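You operate a simulated robot arm through the tools that you are given. There is no shell and no other tool.

The job below is to be done with a simulated robot arm. You get a single attempt, and the scene is never put back.

TASK
Laminate the guest pass at the heat printed on it.
Fine: its board on the feed tray, grip end by the tray's knob; it comes out clear; lay the board on the small wire rack and turn the heat off.

It is judged by the outcome, as a careful person would: the job done as asked, and still so three seconds after it is handed in. It fails if anything else is knocked over, pushed out of place, dropped, spilled or broken.

THE ROBOT
A 6-joint arm with a two-finger parallel gripper, fixed in place. Base frame: the origin is on the floor under the middle of its stand, x ahead of it, y to its left, z up. Readings come in m, rad, newtons and seconds.
It reaches about 1.066 m from its shoulder. Its first joint turns from -2.897 to 2.897 rad. Payload 3.91 kg.
The TCP is the grasp point between the finger pads, 0.03 m short of the fingertips. In the tool frame z runs along the fingers and y along their closing line. Largest opening 0.11 m; finger width 0.02, thickness 0.01; the body of the gripper, 0.048 by 0.112 m, starts 0.055 m behind the TCP.
Orientation is told as [roll, pitch, yaw] about the base's x, y, z axes, in that order, counted from this pose: with the fingers straight down and closing along the base's y, the tool's x points along the base's -x, its y along +y and its z along -z.

THE INTERFACE
- The arm moves only by the tool move_arm. Its arguments are lists of equal length, an entry for each row: "linear": the shift along the base's x, y, z in m, a list of three; "rot": the turn, a rotation vector about the base's x, y, z in rad, a list of three; "jaw": the opening, from 0 (shut) to 1 (fully open). In form: {"linear": [[tx, ty, tz], ...], "rot": [[ax, ay, az], ...], "jaw": [jaw, ...]}. A call has 1 to 20 rows; each row is the pose to reach, as a shift and turn from the pose commanded when the call began. Rows are played at 5 a second. More than 0.05 m and 0.15 rad between two rows, or a gripper value outside its range, and nothing of the call is played. A pose out of reach is approached as far as the arm can. The call stops where the force on the tool passes 40 N (or 10 N more than at its start, if that is more) or the arm is blocked; 0.2 s more then pass. The fingers move at their own pace (about 0.153 m/s each) and stop on an object; they squeeze with about 28 N. The grip force told is the motor's: it shows also when the fingers shut on nothing. Time passes only in rows, and 0.2 s behind the last, so rows that repeat a pose let the fingers close. The reply holds the time, the measured pose of the TCP, the force on the tool along the base axes, the opening and the grip force, in the units named above and with some noise, with the torque about the TCP (base axes, N m) and any sound that the robot's microphone picked up, and new pictures: "show" is both (left out), scene, wrist or none.
- Cameras (640 x 400 px; columns grow to the right, rows downward): "scene" is fixed at [0.0492, 0.5005, 1.4125]; the picture's right is [-0.30, -0.95, 0.00], its down [-0.41, 0.13, -0.90] and it looks along [0.86, -0.27, -0.43] (base axes); focal length 321 px, centre (320, 200). "wrist" rides on the gripper at [0.072, 0.017, -0.103] in the tool frame; the picture's right is [-0.23, 0.97, 0.00], its down [-0.76, -0.18, -0.62] and it looks along [-0.61, -0.14, 0.78] (tool axes); focal length 222 px, centre (320, 200). There is no depth. A picture from a camera that has moved, and an enlarged one, comes with that camera's place and axes in the base frame and with its lens.
- zoom(camera, box): a new picture of the part [left, top, right, bottom] of that camera's present view, enlarged. It takes no simulated time.
- sign_off(): hands the job in; it is judged then, once.

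Nothing tells you positions but the pictures and the camera data. Unless the task says otherwise, let go and move clear before handing in.

The tools are called after "Emit:" as name(argument=value, ...) on one line, values as JSON. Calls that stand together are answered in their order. move_arm: Moves the arm, as the interface text tells. Its arguments: {"type":"object","properties":{"linear":{"type":"array"},"rot":{"type":"array"},"jaw":{"type":"array"},"show":{"type":"string","enum":["both","scene","wrist","none"]}},"required":["linear","rot","jaw"]} The other tools are called the same way: zoom (camera, box) takes an enlarged picture of a part of a camera's view; sign_off () hands the job in.

At the start:

```text
t: 0.0
tcp_pos: [0.4467, 0.2381, 1.2935]
ee_rot: [0.001, 0.0, -0.001]
wrist_force: [-0.1, 0.0, -0.4]
wrist_torque: [0.0, 0.01, 0.03]
finger_gap: 0.1098
grip_force: 0.1
```

scene: 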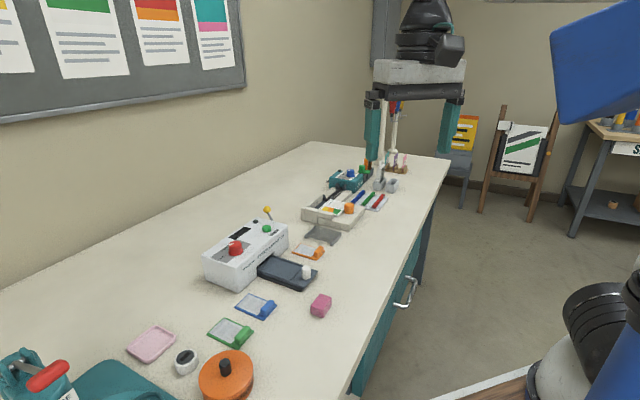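
wrist: 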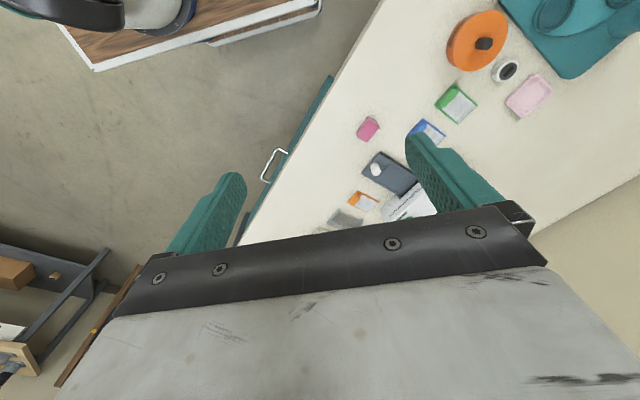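

I see a bench with a laminator (white box, red knob, dark feed tray), three small boards (orange, blue, green), and a small wire rack. I'll zoom in to read labels before moving.

Emit:
zoom(camera="scene", box=[190, 190, 350, 290])

Emit:
zoom(camera="scene", box=[190, 270, 350, 370])

Emit:
zoom(camera="scene", box=[280, 150, 440, 250])

Emit:
zoom(camera="wrist", box=[320, 60, 560, 230])

```text
4.00 times, centred on (270, 240) of scene
camera zoom: at [0.0492, 0.5005, 1.4125], right [-0.3, -0.95, 0.0], down [-0.41, 0.13, -0.9], along [0.86, -0.27, -0.43], focal length 1282 px, centre (520, 40)
```

zoom: 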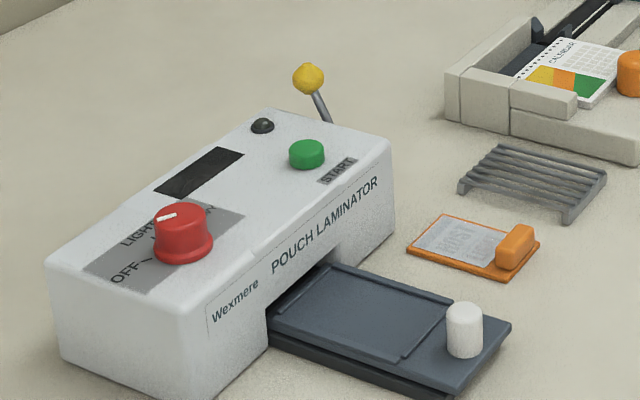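

```text
4.00 times, centred on (270, 320) of scene
camera zoom: at [0.0492, 0.5005, 1.4125], right [-0.3, -0.95, 0.0], down [-0.41, 0.13, -0.9], along [0.86, -0.27, -0.43], focal length 1282 px, centre (520, -280)
```

zoom: 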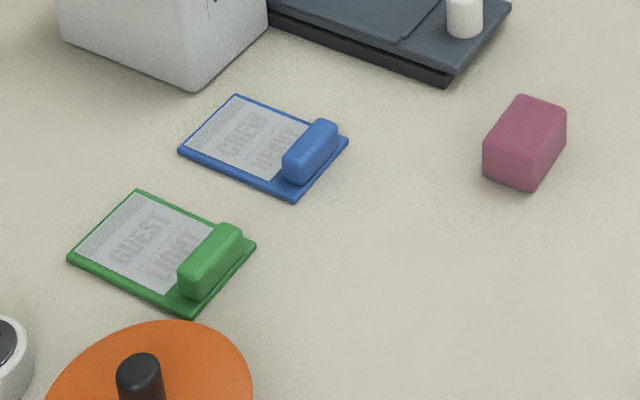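

```text
4.00 times, centred on (360, 200) of scene
camera zoom: at [0.0492, 0.5005, 1.4125], right [-0.3, -0.95, 0.0], down [-0.41, 0.13, -0.9], along [0.86, -0.27, -0.43], focal length 1282 px, centre (160, 200)
```

zoom: 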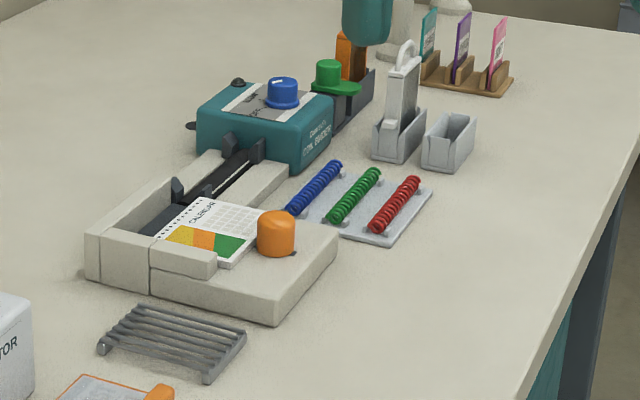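

```text
2.35 times, centred on (440, 145) of wrist
camera zoom: at [0.3747, 0.2538, 1.3967], right [0.23, 0.97, 0.0], down [0.76, -0.18, 0.62], along [0.61, -0.14, -0.78], focal length 523 px, centre (38, 329)
```

zoom: 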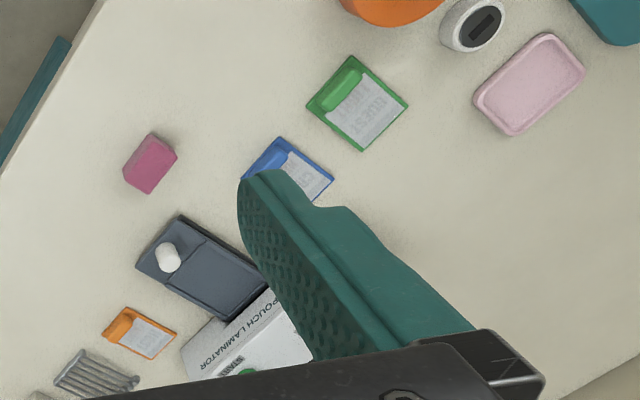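

The guest pass is the green board, which seems to read "GUEST LIGHT". I'm zooming tighter to confirm that and to read the knob's positions.

Emit:
zoom(camera="scene", box=[200, 312, 260, 350])

Emit:
zoom(camera="scene", box=[200, 220, 264, 260])

Emit:
zoom(camera="scene", box=[250, 245, 330, 295])

Emit:
zoom(camera="wrist", box=[425, 75, 485, 125])

Emit:
zoom(camera="scene", box=[0, 0, 250, 120])

```text
10.53 times, centred on (230, 331) of scene
camera zoom: at [0.0492, 0.5005, 1.4125], right [-0.3, -0.95, 0.0], down [-0.41, 0.13, -0.9], along [0.86, -0.27, -0.43], focal length 3375 px, centre (1267, -1179)
```

zoom: 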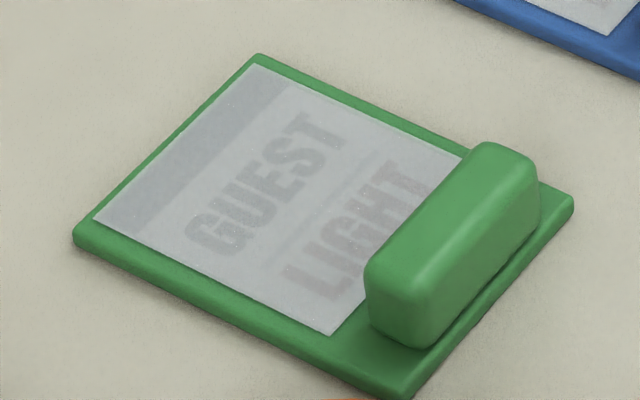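

```text
10.00 times, centred on (232, 240) of scene
camera zoom: at [0.0492, 0.5005, 1.4125], right [-0.3, -0.95, 0.0], down [-0.41, 0.13, -0.9], along [0.86, -0.27, -0.43], focal length 3206 px, centre (1200, -200)
```

zoom: 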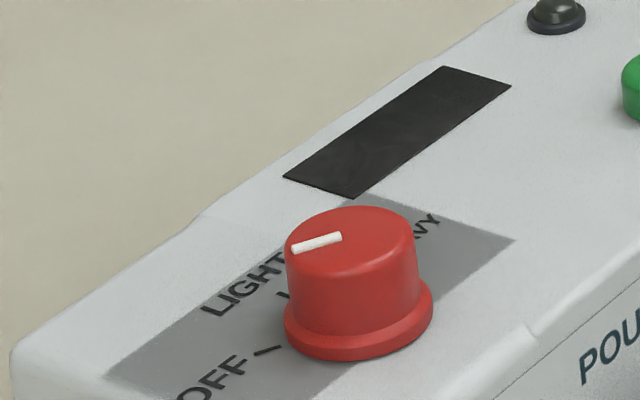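

```text
8.00 times, centred on (290, 270) of scene
camera zoom: at [0.0492, 0.5005, 1.4125], right [-0.3, -0.95, 0.0], down [-0.41, 0.13, -0.9], along [0.86, -0.27, -0.43], focal length 2565 px, centre (560, -360)
```

zoom: 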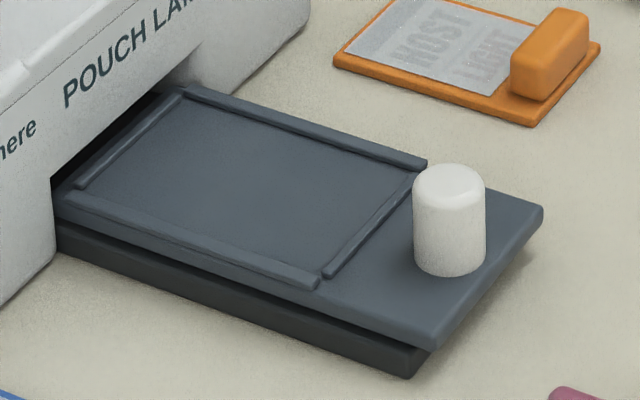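

```text
8.00 times, centred on (455, 100) of wrist
camera zoom: at [0.3747, 0.2538, 1.3967], right [0.23, 0.97, 0.0], down [0.76, -0.18, 0.62], along [0.61, -0.14, -0.78], focal length 1777 px, centre (-760, 1000)
```

zoom: 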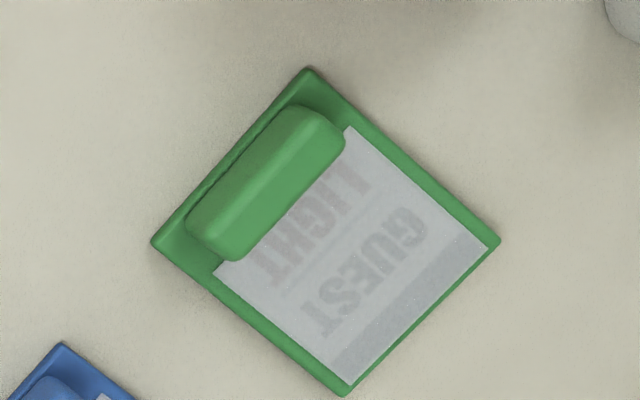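

```text
2.56 times, centred on (125, 60) of scene
camera zoom: at [0.0492, 0.5005, 1.4125], right [-0.3, -0.95, 0.0], down [-0.41, 0.13, -0.9], along [0.86, -0.27, -0.43], focal length 821 px, centre (819, 558)
```

zoom: 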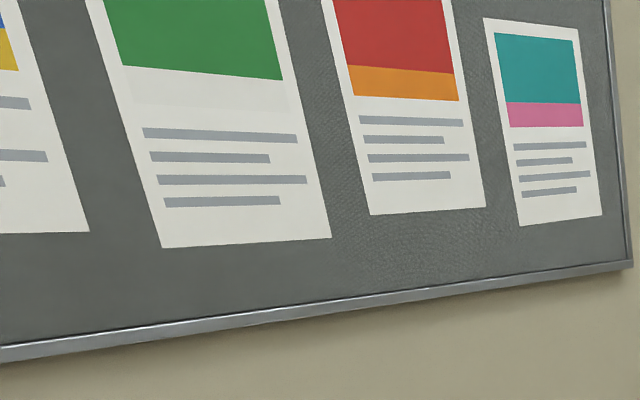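

Findings so far: the green board reads "GUEST / LIGHT", the dial pointer is at OFF, and the tray axis and the board's long axis both run at about 45° in the base frame. Next I move the wrist camera above the laminator to measure more closely.

Emit:
move_arm(linear=[[0.022, 0.026, -0.022], [0.044, 0.052, -0.044], [0.066, 0.078, -0.066], [0.088, 0.104, -0.088], [0.11, 0.13, -0.11], [0.132, 0.156, -0.132], [0.15, 0.18, -0.15]], rot=[[0, 0, 0], [0, 0, 0], [0, 0, 0], [0, 0, 0], [0, 0, 0], [0, 0, 0], [0, 0, 0]], jaw=[1, 1, 1, 1, 1, 1, 1])

```text
t: 1.6
tcp_pos: [0.5953, 0.4181, 1.1458]
ee_rot: [0.003, -0.002, -0.001]
wrist_force: [-0.7, -0.1, 0.8]
wrist_torque: [0.05, -0.03, 0.01]
finger_gap: 0.1098
grip_force: 0.0
camera wrist: at [0.5233, 0.4348, 1.2489], right [0.23, 0.97, 0.0], down [0.76, -0.18, 0.62], along [0.61, -0.14, -0.78], focal length 222 px, centre (320, 200)
```

scene: 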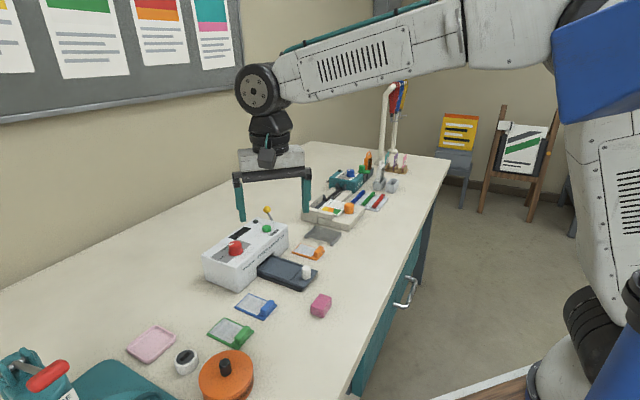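
wrist: 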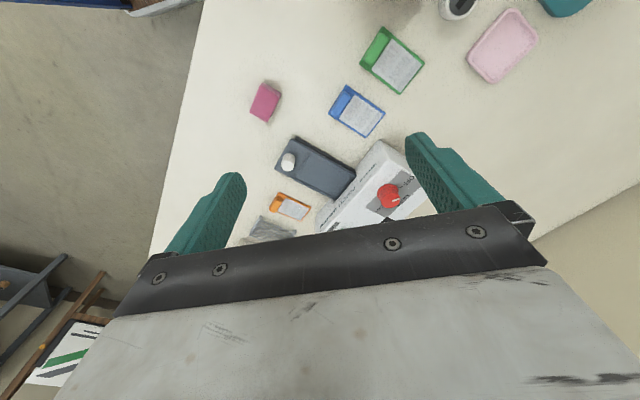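

The wrist view is upside down, with the gripper body filling its lower half. I'll zoom on what is visible of the tray and laminator.

Emit:
zoom(camera="wrist", box=[265, 110, 425, 240])

Emit:
zoom(camera="wrist", box=[340, 20, 440, 100])

Emit:
zoom(camera="scene", box=[295, 215, 375, 265])

```text
3.08 times, centred on (345, 175) of wrist
camera zoom: at [0.5233, 0.4348, 1.2489], right [0.23, 0.97, 0.0], down [0.76, -0.18, 0.62], along [0.61, -0.14, -0.78], focal length 684 px, centre (243, 277)
```

zoom: 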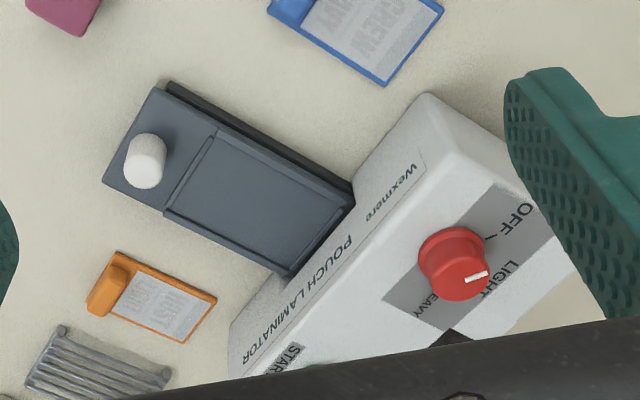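

```text
5.00 times, centred on (390, 60) of wrist
camera zoom: at [0.5233, 0.4348, 1.2489], right [0.23, 0.97, 0.0], down [0.76, -0.18, 0.62], along [0.61, -0.14, -0.78], focal length 1111 px, centre (-30, 900)
```

zoom: 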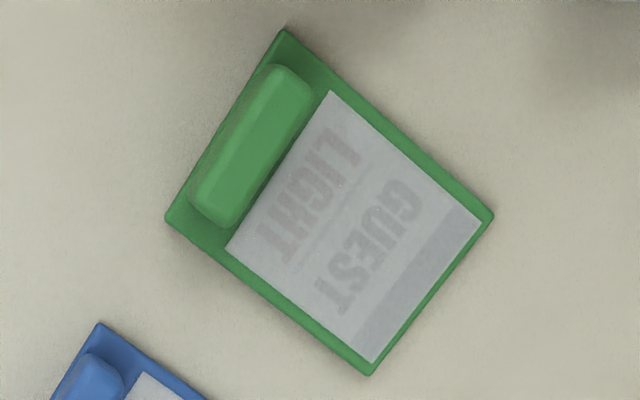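

```text
8.00 times, centred on (335, 240) of scene
camera zoom: at [0.0492, 0.5005, 1.4125], right [-0.3, -0.95, 0.0], down [-0.41, 0.13, -0.9], along [0.86, -0.27, -0.43], focal length 2565 px, centre (200, -120)
```

zoom: 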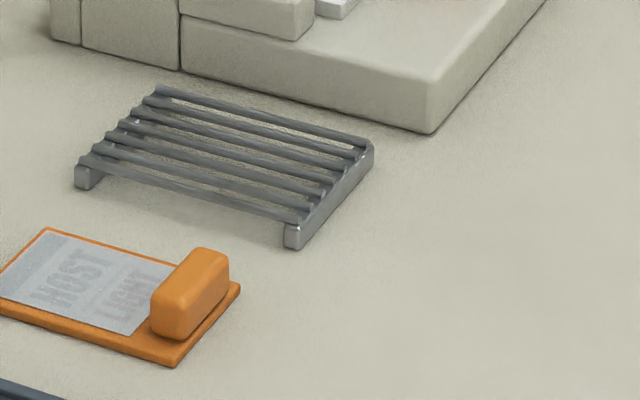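

The rack, tray and board all share the same roughly 45° orientation, and the laminator top is near z 0.915. I'll move above the laminator to see the dial, ticks, start button, lamp and lever up close.

Emit:
move_arm(linear=[[0.037, 0.01, -0.02], [0.074, 0.02, -0.04], [0.11, 0.03, -0.06], [0.148, 0.04, -0.08], [0.175, 0.05, -0.09]], rot=[[0, 0, 0], [0, 0, 0], [0, 0, 0], [0, 0, 0], [0, 0, 0]], jaw=[1, 1, 1, 1, 1])

```text
t: 2.8
tcp_pos: [0.7734, 0.4677, 1.0536]
ee_rot: [0.0, -0.001, -0.002]
wrist_force: [-0.4, -0.7, 0.4]
wrist_torque: [0.02, -0.03, -0.02]
finger_gap: 0.1101
grip_force: 0.2
camera wrist: at [0.6997, 0.484, 1.1576], right [0.23, 0.97, 0.0], down [0.76, -0.18, 0.62], along [0.61, -0.14, -0.78], focal length 222 px, centre (320, 200)
```

scene: 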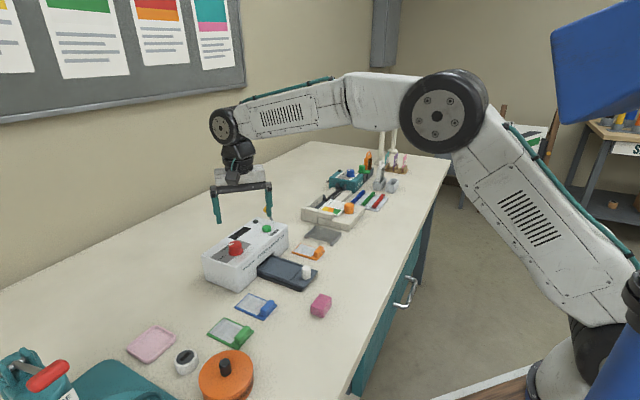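
wrist: 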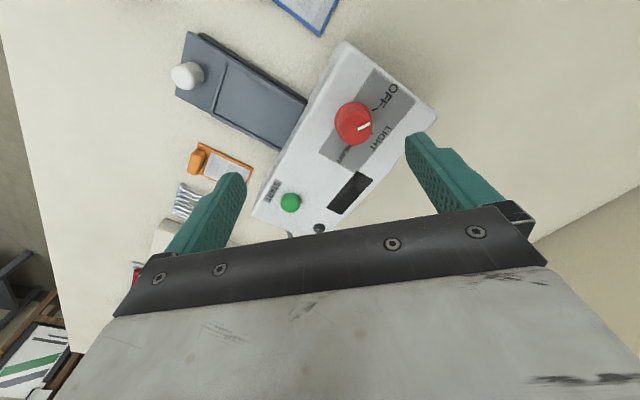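

Emit:
zoom(camera="wrist", box=[310, 60, 420, 180])

Emit:
zoom(camera="wrist", box=[160, 20, 320, 160])

Emit:
zoom(camera="wrist", box=[160, 130, 380, 260])

```text
3.33 times, centred on (365, 120) of wrist
camera zoom: at [0.6997, 0.484, 1.1576], right [0.23, 0.97, 0.0], down [0.76, -0.18, 0.62], along [0.61, -0.14, -0.78], focal length 740 px, centre (170, 467)
```

zoom: 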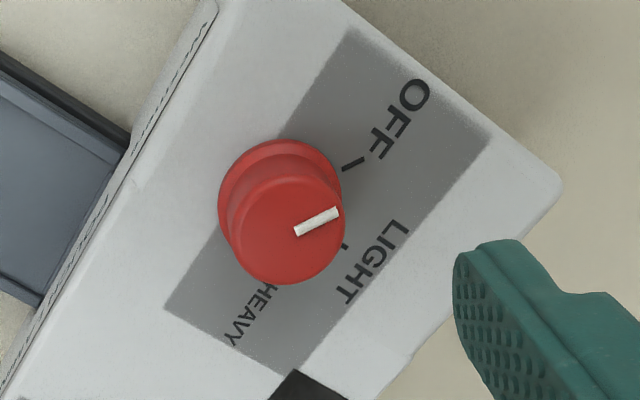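

```text
2.86 times, centred on (240, 90) of wrist
camera zoom: at [0.6997, 0.484, 1.1576], right [0.23, 0.97, 0.0], down [0.76, -0.18, 0.62], along [0.61, -0.14, -0.78], focal length 635 px, centre (549, 514)
```

zoom: 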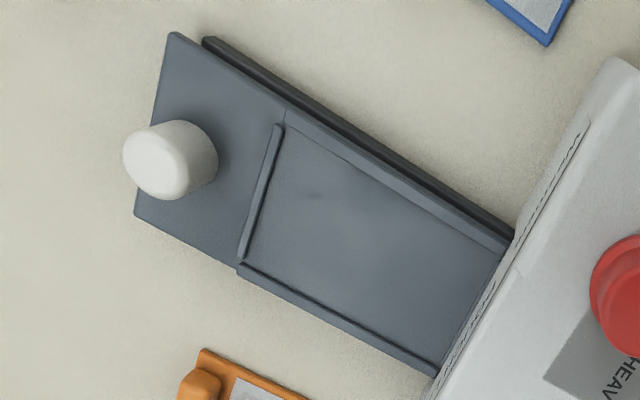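

```text
2.91 times, centred on (270, 195) of wrist
camera zoom: at [0.6997, 0.484, 1.1576], right [0.23, 0.97, 0.0], down [0.76, -0.18, 0.62], along [0.61, -0.14, -0.78], focal length 646 px, centre (466, 214)
```

zoom: 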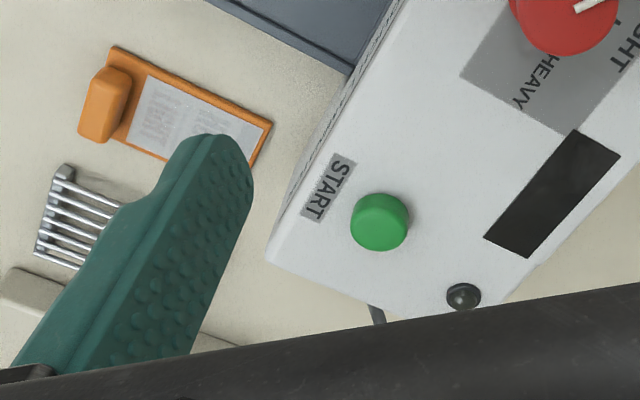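

The dial ticks measure about 105° for OFF, 45° for LIGHT and -15° for HEAVY, so LIGHT is roughly 60° clockwise from OFF. Before touching anything, I'll zoom on the fingertips in the scene view to check its calibration.

Emit:
zoom(camera="scene", box=[200, 170, 296, 230])

Emit:
zoom(camera="scene", box=[200, 210, 296, 270])

```text
6.67 times, centred on (248, 200) of scene
camera zoom: at [0.0492, 0.5005, 1.4125], right [-0.3, -0.95, 0.0], down [-0.41, 0.13, -0.9], along [0.86, -0.27, -0.43], focal length 2137 px, centre (800, 200)
```

zoom: 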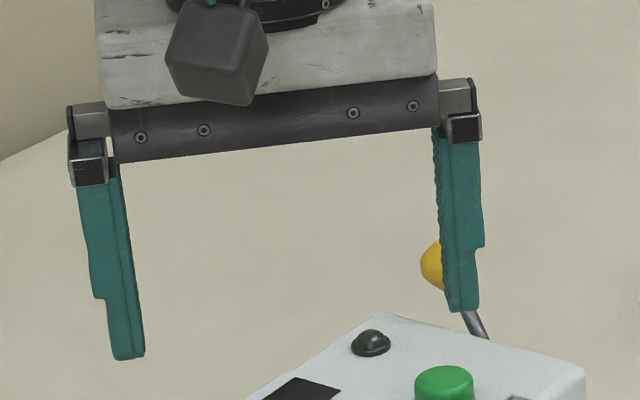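

```text
6.67 times, centred on (248, 240) of scene
camera zoom: at [0.0492, 0.5005, 1.4125], right [-0.3, -0.95, 0.0], down [-0.41, 0.13, -0.9], along [0.86, -0.27, -0.43], focal length 2137 px, centre (800, -67)
```

zoom: 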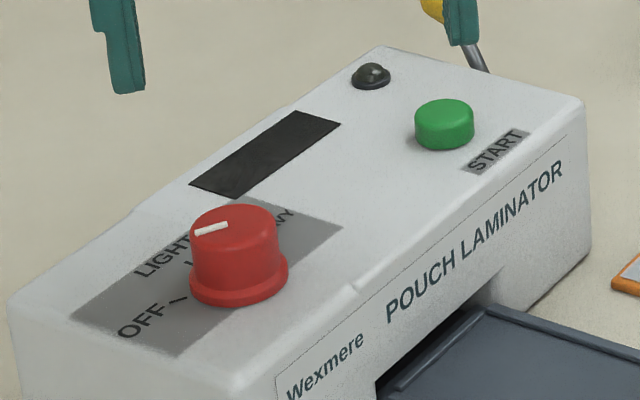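

Checking against the fingertips puts the red dial at about (0.787, 0.499), with its top at z 0.948. I'll come down over it with the jaws open and slightly yawed, ready to grip and turn it.

Emit:
move_arm(linear=[[0.007, 0.015, -0.03], [0.0148, 0.031, -0.055], [0.0148, 0.031, -0.0975], [0.0148, 0.031, -0.0975]], rot=[[0, 0, 0.13], [0, 0, 0.26], [0, 0, 0.26], [0, 0, 0.26]], jaw=[1, 1, 1, 1])

```text
t: 3.8
tcp_pos: [0.7875, 0.4991, 0.9578]
ee_rot: [0.0, 0.0, 0.258]
wrist_force: [-0.1, 0.3, -0.1]
wrist_torque: [-0.02, 0.01, 0.03]
finger_gap: 0.1099
grip_force: 0.0
camera wrist: at [0.7131, 0.4967, 1.0602], right [-0.03, 1.0, 0.0], down [0.78, 0.02, 0.62], along [0.62, 0.02, -0.78], focal length 222 px, centre (320, 200)
```

scene: 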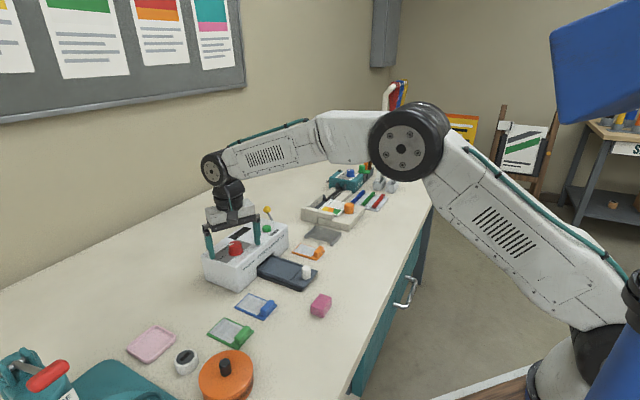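
wrist: 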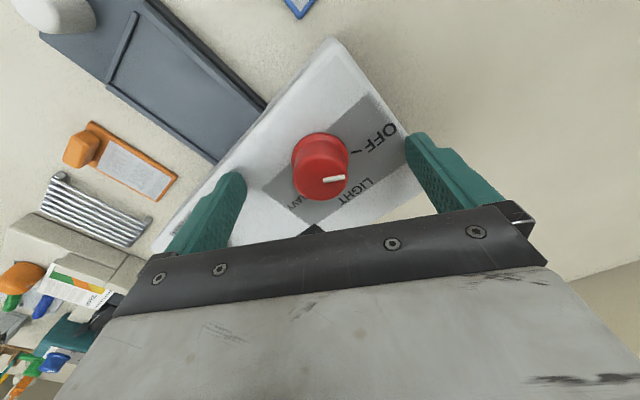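

The dial sits centred between the fingers. I'll check the height in the scene view before closing.

Emit:
zoom(camera="scene", box=[196, 200, 276, 270])

Emit:
zoom(camera="wrist", box=[220, 100, 440, 240])

```text
5.71 times, centred on (236, 235) of scene
camera zoom: at [0.0492, 0.5005, 1.4125], right [-0.3, -0.95, 0.0], down [-0.41, 0.13, -0.9], along [0.86, -0.27, -0.43], focal length 1832 px, centre (800, 0)
```

zoom: 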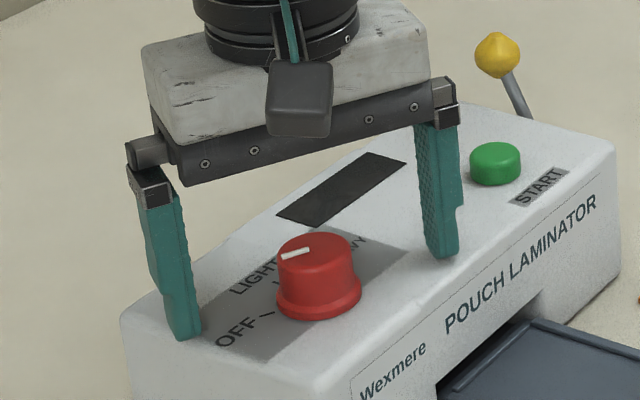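

```text
2.86 times, centred on (330, 170) of wrist
camera zoom: at [0.7131, 0.4967, 1.0602], right [-0.03, 1.0, 0.0], down [0.78, 0.02, 0.62], along [0.62, 0.02, -0.78], focal length 635 px, centre (291, 286)
```

zoom: 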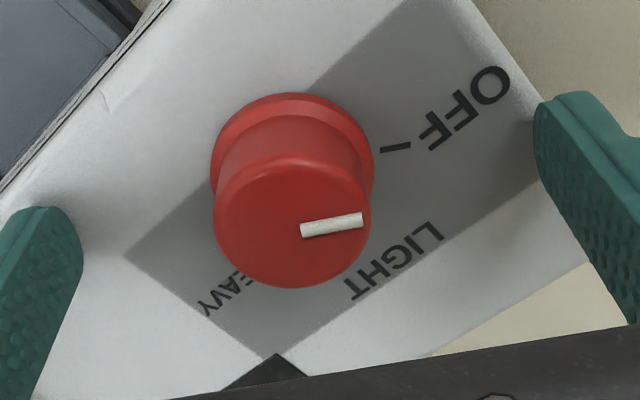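

The tips sit just above the dial's flange. I'll raise 2 mm and close on the dial.

Emit:
move_arm(linear=[[0, 0, 0.002], [0, 0, 0.002], [0, 0, 0.002], [0, 0, 0.002], [0, 0, 0.002]], rot=[[0, 0, 0], [0, 0, 0], [0, 0, 0], [0, 0, 0], [0, 0, 0]], jaw=[0.6, 0.35, 0.2, 0.2, 0.2], show="wrist")

```text
t: 5.0
tcp_pos: [0.787, 0.5007, 0.9586]
ee_rot: [0.0, 0.0, 0.258]
wrist_force: [-0.2, 8.0, -0.2]
wrist_torque: [0.39, -0.41, -0.03]
finger_gap: 0.0367
grip_force: 45.0
camera wrist: at [0.7129, 0.4972, 1.0623], right [-0.03, 1.0, 0.0], down [0.78, 0.02, 0.62], along [0.62, 0.02, -0.78], focal length 222 px, centre (320, 200)
```

wrist: 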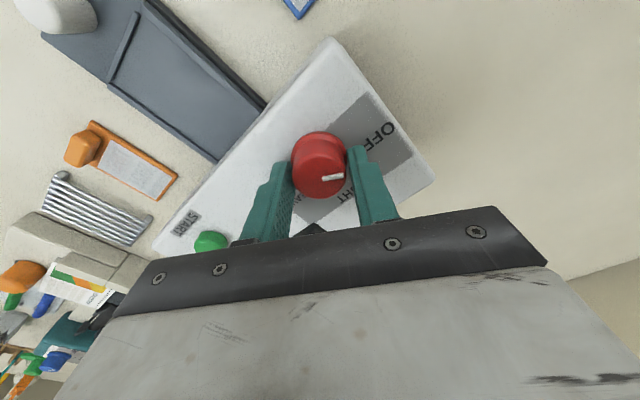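

The dial is gripped at about 37 mm wide, with a small sideways force. I'll recentre 1.2 mm and turn it 60° clockwise toward LIGHT.

Emit:
move_arm(linear=[[0, 0.0012, 0.002], [0, 0.0012, 0.002], [0, 0.0012, 0.002], [0, 0.0012, 0.002], [0, 0.0012, 0.002], [0, 0.0012, 0.002], [0, 0.0012, 0.002], [0, 0.0012, 0.002], [0, 0.0012, 0.002], [0, 0.0012, 0.002]], rot=[[0, 0, 0], [0, 0, -0.13], [0, 0, -0.26], [0, 0, -0.39], [0, 0, -0.52], [0, 0, -0.65], [0, 0, -0.78], [0, 0, -0.91], [0, 0, -1.047], [0, 0, -1.047]], jaw=[0.2, 0.2, 0.2, 0.2, 0.2, 0.2, 0.2, 0.2, 0.2, 0.2])

```text
t: 7.2
tcp_pos: [0.7866, 0.4971, 0.959]
ee_rot: [-0.003, 0.0, -0.791]
wrist_force: [-8.7, -19.6, -13.9]
wrist_torque: [-0.25, 0.46, 0.04]
finger_gap: 0.0369
grip_force: 44.4
camera wrist: at [0.7478, 0.561, 1.0625], right [0.85, 0.52, 0.0], down [0.41, -0.67, 0.62], along [0.33, -0.53, -0.78], focal length 222 px, centre (320, 200)
```

scene: 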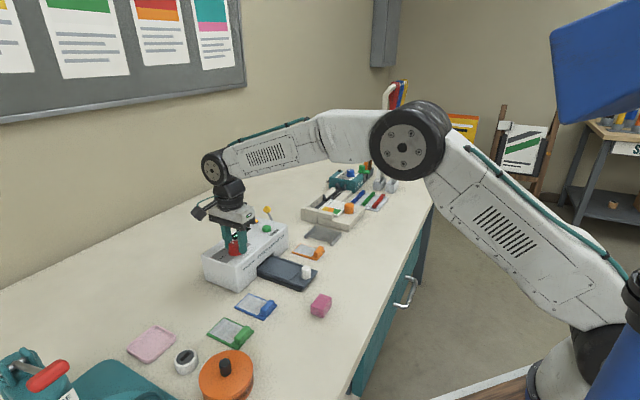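
wrist: 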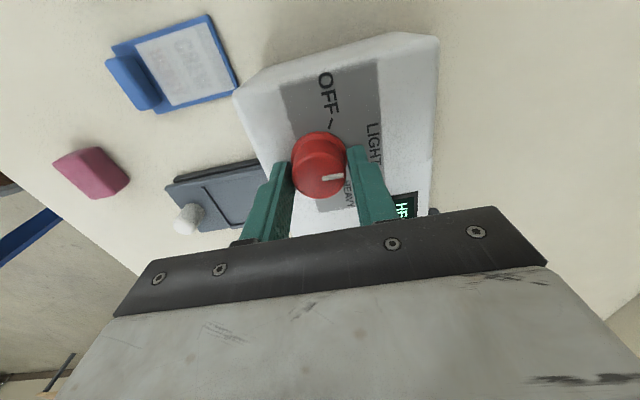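

The display has lit up and the knob turned with the gripper. I'll zoom to read the display and check the pointer before releasing.

Emit:
zoom(camera="wrist", box=[270, 60, 430, 220])

Emit:
zoom(camera="scene", box=[196, 200, 296, 270])

```text
2.50 times, centred on (350, 140) of wrist
camera zoom: at [0.7478, 0.561, 1.0625], right [0.85, 0.52, 0.0], down [0.41, -0.67, 0.62], along [0.33, -0.53, -0.78], focal length 555 px, centre (245, 350)
```

zoom: 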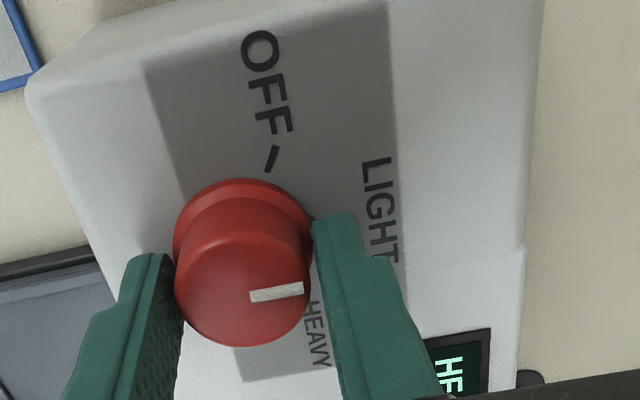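

```text
5.71 times, centred on (246, 235) of scene
camera zoom: at [0.0492, 0.5005, 1.4125], right [-0.3, -0.95, 0.0], down [-0.41, 0.13, -0.9], along [0.86, -0.27, -0.43], focal length 1832 px, centre (743, 0)
```

zoom: 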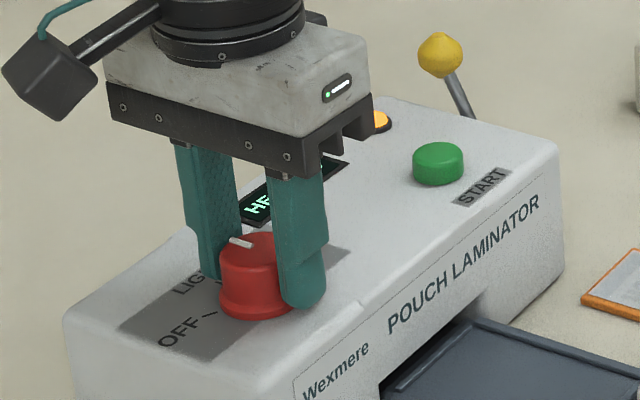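

The pointer is at about 43°, on the LIGHT tick, the display is lit and the lamp is orange (heating). I'll release, rise and look.

Emit:
move_arm(linear=[[0, 0, 0], [0, 0, 0], [0, 0, 0], [0, 0, 0.04], [0, 0, 0.085], [0, 0, 0.13]], rot=[[0, 0, 0], [0, 0, 0], [0, 0, 0], [0, 0, 0], [0, 0, 0], [0, 0, 0]], jaw=[0.5, 0.7, 0.7, 0.7, 0.7, 0.7])

```text
t: 8.6
tcp_pos: [0.7877, 0.501, 1.0891]
ee_rot: [0.0, -0.001, -0.788]
wrist_force: [-0.6, -0.2, -1.3]
wrist_torque: [-0.02, 0.01, -0.02]
finger_gap: 0.077
grip_force: 0.0
camera wrist: at [0.7477, 0.5641, 1.1924], right [0.85, 0.53, 0.0], down [0.41, -0.67, 0.62], along [0.33, -0.53, -0.78], focal length 222 px, centre (320, 200)
```

scene: 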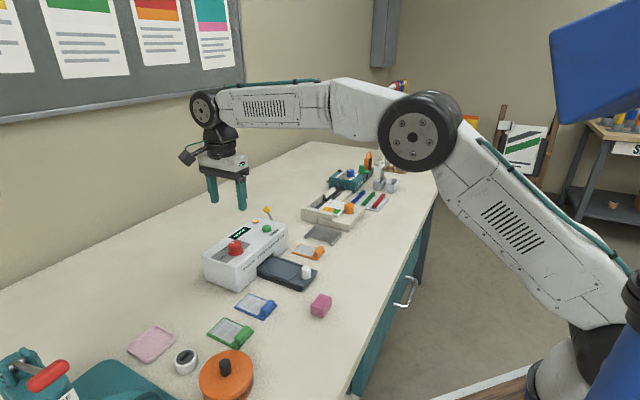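
wrist: 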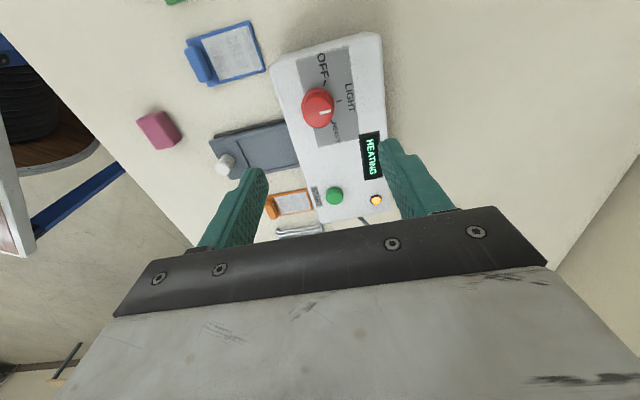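

Emit:
zoom(camera="wrist", box=[200, 60, 390, 200])

Emit:
zoom(camera="scene", box=[196, 200, 296, 270])

Emit:
zoom(camera="wrist", box=[280, 40, 380, 140])

```text
2.86 times, centred on (295, 130) of wrist
camera zoom: at [0.7477, 0.5641, 1.1924], right [0.85, 0.53, 0.0], down [0.41, -0.67, 0.62], along [0.33, -0.53, -0.78], focal length 635 px, centre (391, 400)
```

zoom: 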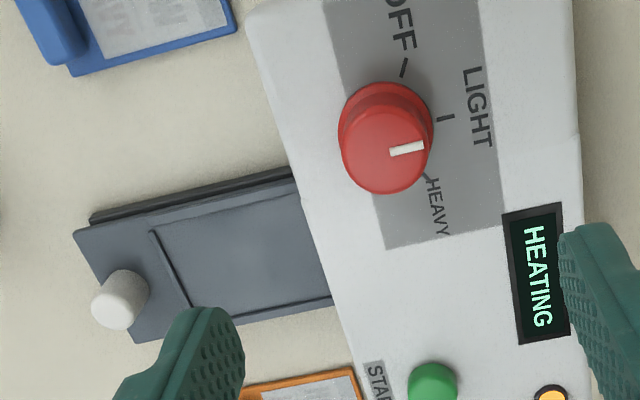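

```text
5.71 times, centred on (246, 235) of scene
camera zoom: at [0.0492, 0.5005, 1.4125], right [-0.3, -0.95, 0.0], down [-0.41, 0.13, -0.9], along [0.86, -0.27, -0.43], focal length 1832 px, centre (743, 0)
```

zoom: 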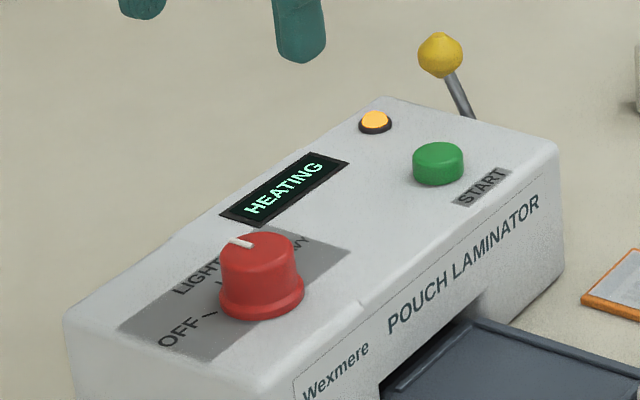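

```text
4.00 times, centred on (330, 90) of wrist
camera zoom: at [0.7477, 0.5641, 1.1924], right [0.85, 0.53, 0.0], down [0.41, -0.67, 0.62], along [0.33, -0.53, -0.78], focal length 888 px, centre (280, 640)
```

zoom: 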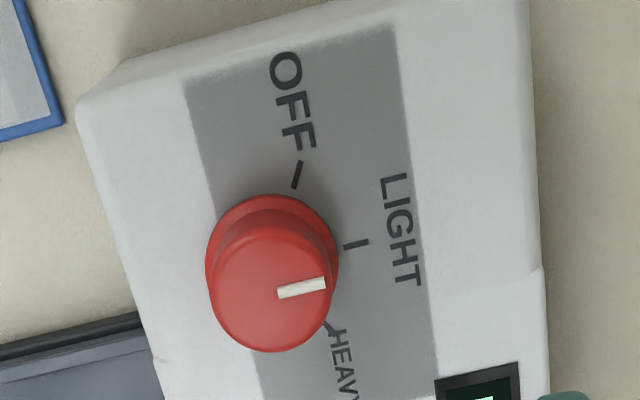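

The display reads HEATING and the pointer lines up with the LIGHT tick. While it warms up I'll fetch the green board, starting by hovering above its grip bar at the current yaw, which closes across the bar.

Emit:
move_arm(linear=[[-0.04, 0.0015, -0.015], [-0.08, 0.003, -0.035], [-0.12, 0.0045, -0.06], [-0.16, 0.006, -0.085], [-0.19, 0.007, -0.11], [-0.2125, 0.0083, -0.138], [-0.2125, 0.0083, -0.138]], rot=[[0, 0, 0], [0, 0, 0], [0, 0, 0], [0, 0, 0], [0, 0, 0], [0, 0, 0], [0, 0, 0]], jaw=[0.6, 0.6, 0.6, 0.6, 0.6, 0.6, 0.6])

```text
t: 10.2
tcp_pos: [0.5765, 0.507, 0.9522]
ee_rot: [0.001, 0.0, -0.788]
wrist_force: [0.0, 0.2, 0.8]
wrist_torque: [0.02, -0.01, 0.02]
finger_gap: 0.0659
grip_force: 0.0
camera wrist: at [0.5363, 0.57, 1.0563], right [0.85, 0.52, 0.0], down [0.41, -0.67, 0.62], along [0.33, -0.53, -0.78], focal length 222 px, centre (320, 200)
```

scene: 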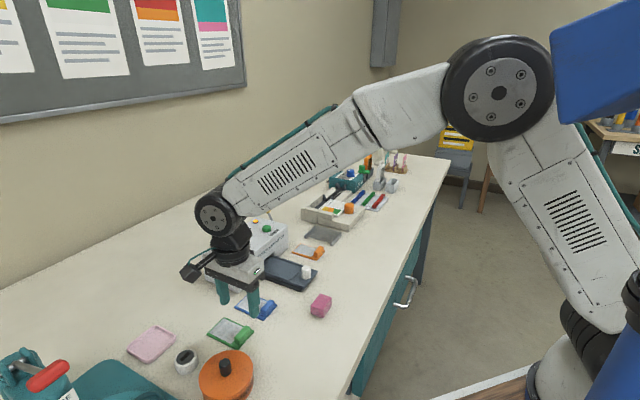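
wrist: 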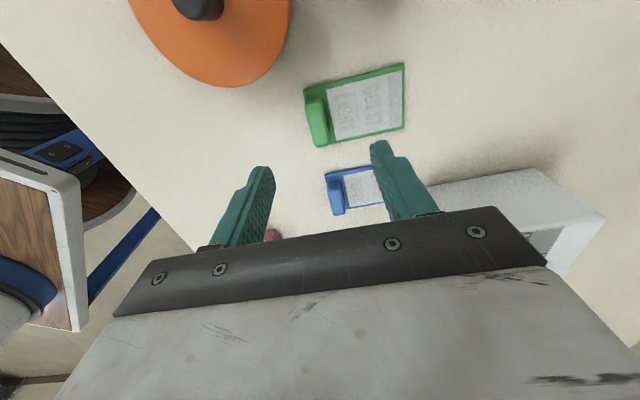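

Emit:
zoom(camera="wrist", box=[280, 50, 420, 160])

Emit:
zoom(camera="wrist", box=[120, 0, 320, 120])

Emit:
zoom(camera="scene", box=[170, 280, 290, 400])

```text
3.64 times, centred on (350, 105) of wrist
camera zoom: at [0.5363, 0.57, 1.0563], right [0.85, 0.52, 0.0], down [0.41, -0.67, 0.62], along [0.33, -0.53, -0.78], focal length 808 px, centre (211, 546)
```

zoom: 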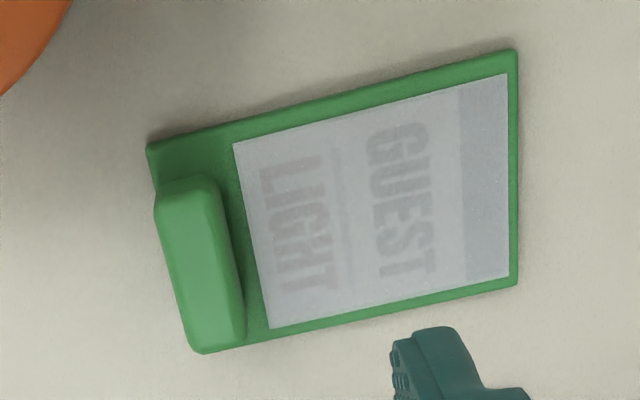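

```text
3.20 times, centred on (220, 60) of wrist
camera zoom: at [0.5363, 0.57, 1.0563], right [0.85, 0.52, 0.0], down [0.41, -0.67, 0.62], along [0.33, -0.53, -0.78], focal length 711 px, centre (640, 648)
```

zoom: 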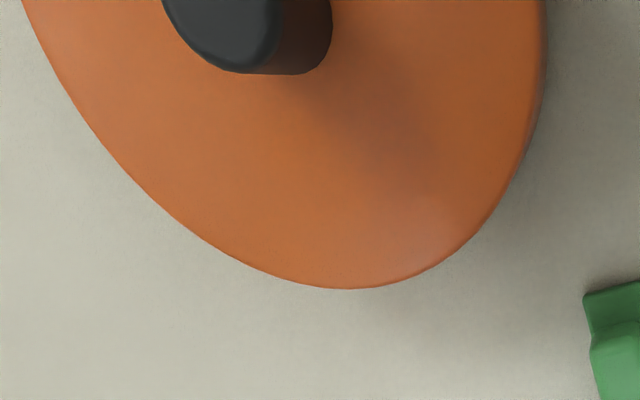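

```text
3.33 times, centred on (230, 340) of scene
camera zoom: at [0.0492, 0.5005, 1.4125], right [-0.3, -0.95, 0.0], down [-0.41, 0.13, -0.9], along [0.86, -0.27, -0.43], focal length 1069 px, centre (620, -267)
```

zoom: 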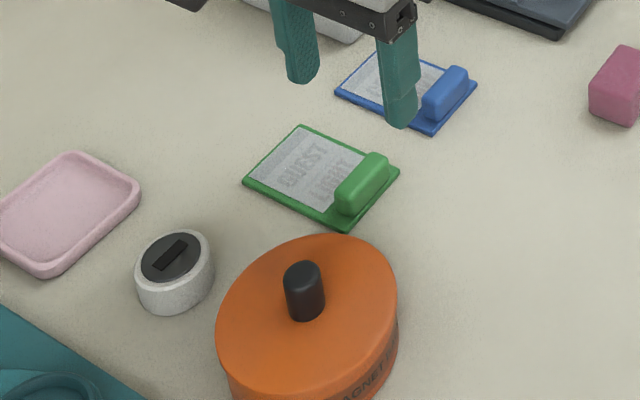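

I place the grip bar at about (0.573, 0.508) with the board top near z 0.835, and everything around it is clear. Going straight down with the jaws partly closed.

Emit:
move_arm(linear=[[-0.001, -0.0006, -0.03], [-0.001, -0.0006, -0.055], [-0.001, -0.0006, -0.07], [-0.001, -0.0006, -0.078], [-0.001, -0.0006, -0.078]], rot=[[0, 0, 0], [0, 0, 0], [0, 0, 0], [0, 0, 0], [0, 0, 0]], jaw=[0.4, 0.4, 0.4, 0.4, 0.4])

Emit:
zoom(camera="scene", box=[180, 290, 290, 370])

Emit:
zoom(camera="wrist", box=[220, 100, 460, 250])

```text
t: 11.4
tcp_pos: [0.5727, 0.5089, 0.8741]
ee_rot: [0.005, 0.001, -0.789]
wrist_force: [0.3, -1.3, 11.7]
wrist_torque: [0.19, -0.24, -0.01]
finger_gap: 0.0437
grip_force: 0.0
camera wrist: at [0.5344, 0.5704, 0.9782], right [0.85, 0.52, 0.0], down [0.41, -0.67, 0.62], along [0.33, -0.53, -0.78], focal length 222 px, centre (320, 200)
```

scene: 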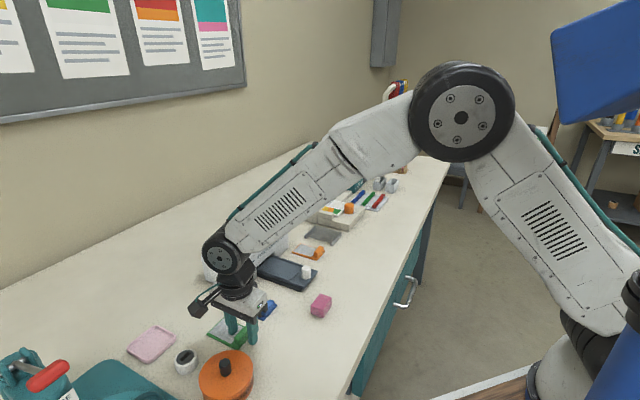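
wrist: 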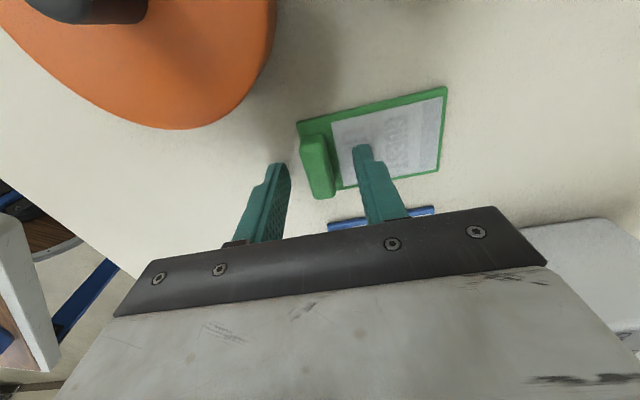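

```text
5.00 times, centred on (235, 330) of scene
camera zoom: at [0.0492, 0.5005, 1.4125], right [-0.3, -0.95, 0.0], down [-0.41, 0.13, -0.9], along [0.86, -0.27, -0.43], focal length 1603 px, centre (745, -450)
```

zoom: 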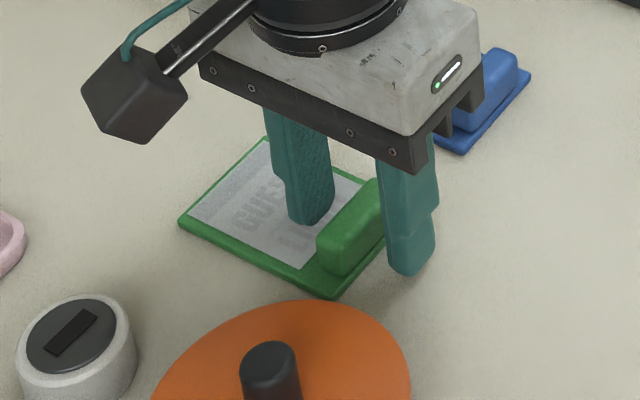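

```text
2.67 times, centred on (340, 175) of wrist
camera zoom: at [0.5344, 0.5704, 0.9782], right [0.85, 0.52, 0.0], down [0.41, -0.67, 0.62], along [0.33, -0.53, -0.78], focal length 592 px, centre (267, 267)
```

zoom: 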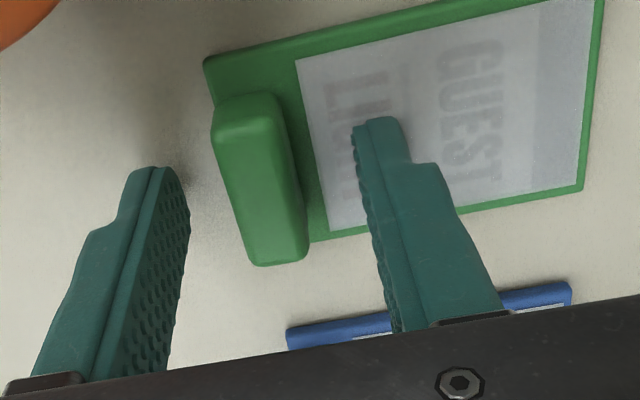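

The wrist reads 11.7 N upward, so the inner fingertip is resting on the card and the board top is nearer z 0.843 than I estimated. I'll raise 5 mm, then close on the bar.

Emit:
move_arm(linear=[[0, 0, 0.005], [0, 0, 0.005], [0, 0, 0.005], [0, 0, 0.005], [0, 0, 0.005]], rot=[[0, 0, 0], [0, 0, 0], [0, 0, 0], [0, 0, 0], [0, 0, 0]], jaw=[0.4, 0.4, 0.25, 0.05, 0.05])

Emit:
zoom(camera="scene", box=[180, 290, 290, 370])

Emit:
zoom(camera="wrist", box=[220, 60, 460, 210])

```text
t: 12.6
tcp_pos: [0.5725, 0.5081, 0.8781]
ee_rot: [-0.003, 0.0, -0.789]
wrist_force: [-0.2, 0.1, -0.3]
wrist_torque: [0.0, -0.02, -0.02]
finger_gap: 0.0147
grip_force: 27.6
camera wrist: at [0.5346, 0.5707, 0.9822], right [0.85, 0.53, 0.0], down [0.41, -0.67, 0.62], along [0.33, -0.53, -0.78], focal length 222 px, centre (320, 200)
```

scene: 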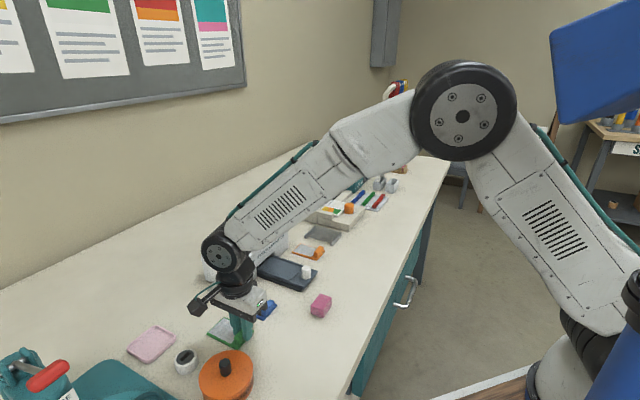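
wrist: 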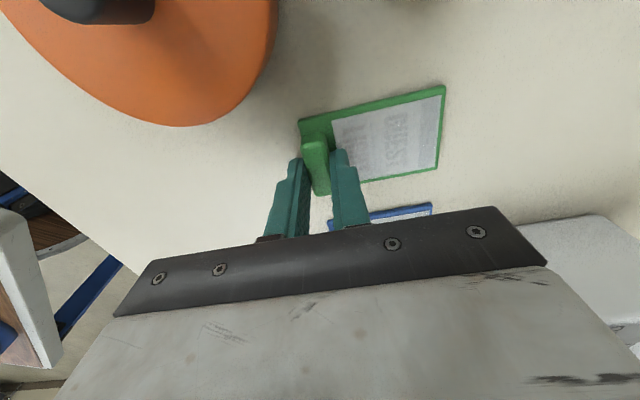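

```text
5.00 times, centred on (235, 330) of scene
camera zoom: at [0.0492, 0.5005, 1.4125], right [-0.3, -0.95, 0.0], down [-0.41, 0.13, -0.9], along [0.86, -0.27, -0.43], focal length 1603 px, centre (745, -450)
```

zoom: 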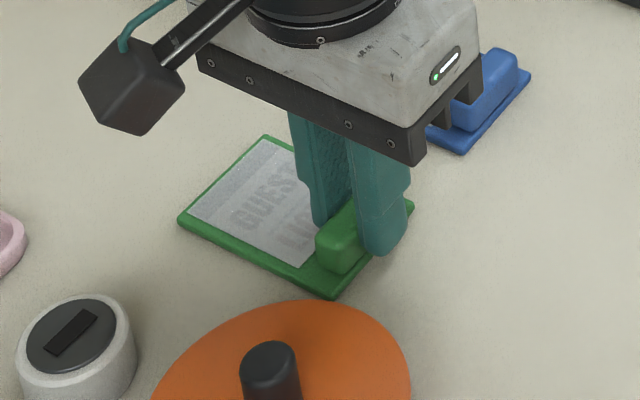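

```text
2.67 times, centred on (340, 135) of wrist
camera zoom: at [0.5346, 0.5707, 0.9822], right [0.85, 0.53, 0.0], down [0.41, -0.67, 0.62], along [0.33, -0.53, -0.78], focal length 592 px, centre (267, 373)
```

zoom: 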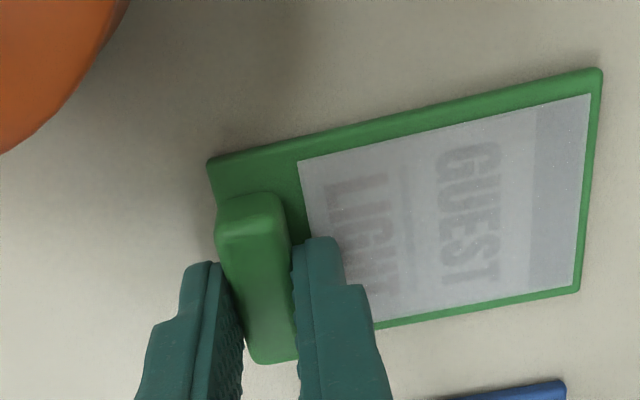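

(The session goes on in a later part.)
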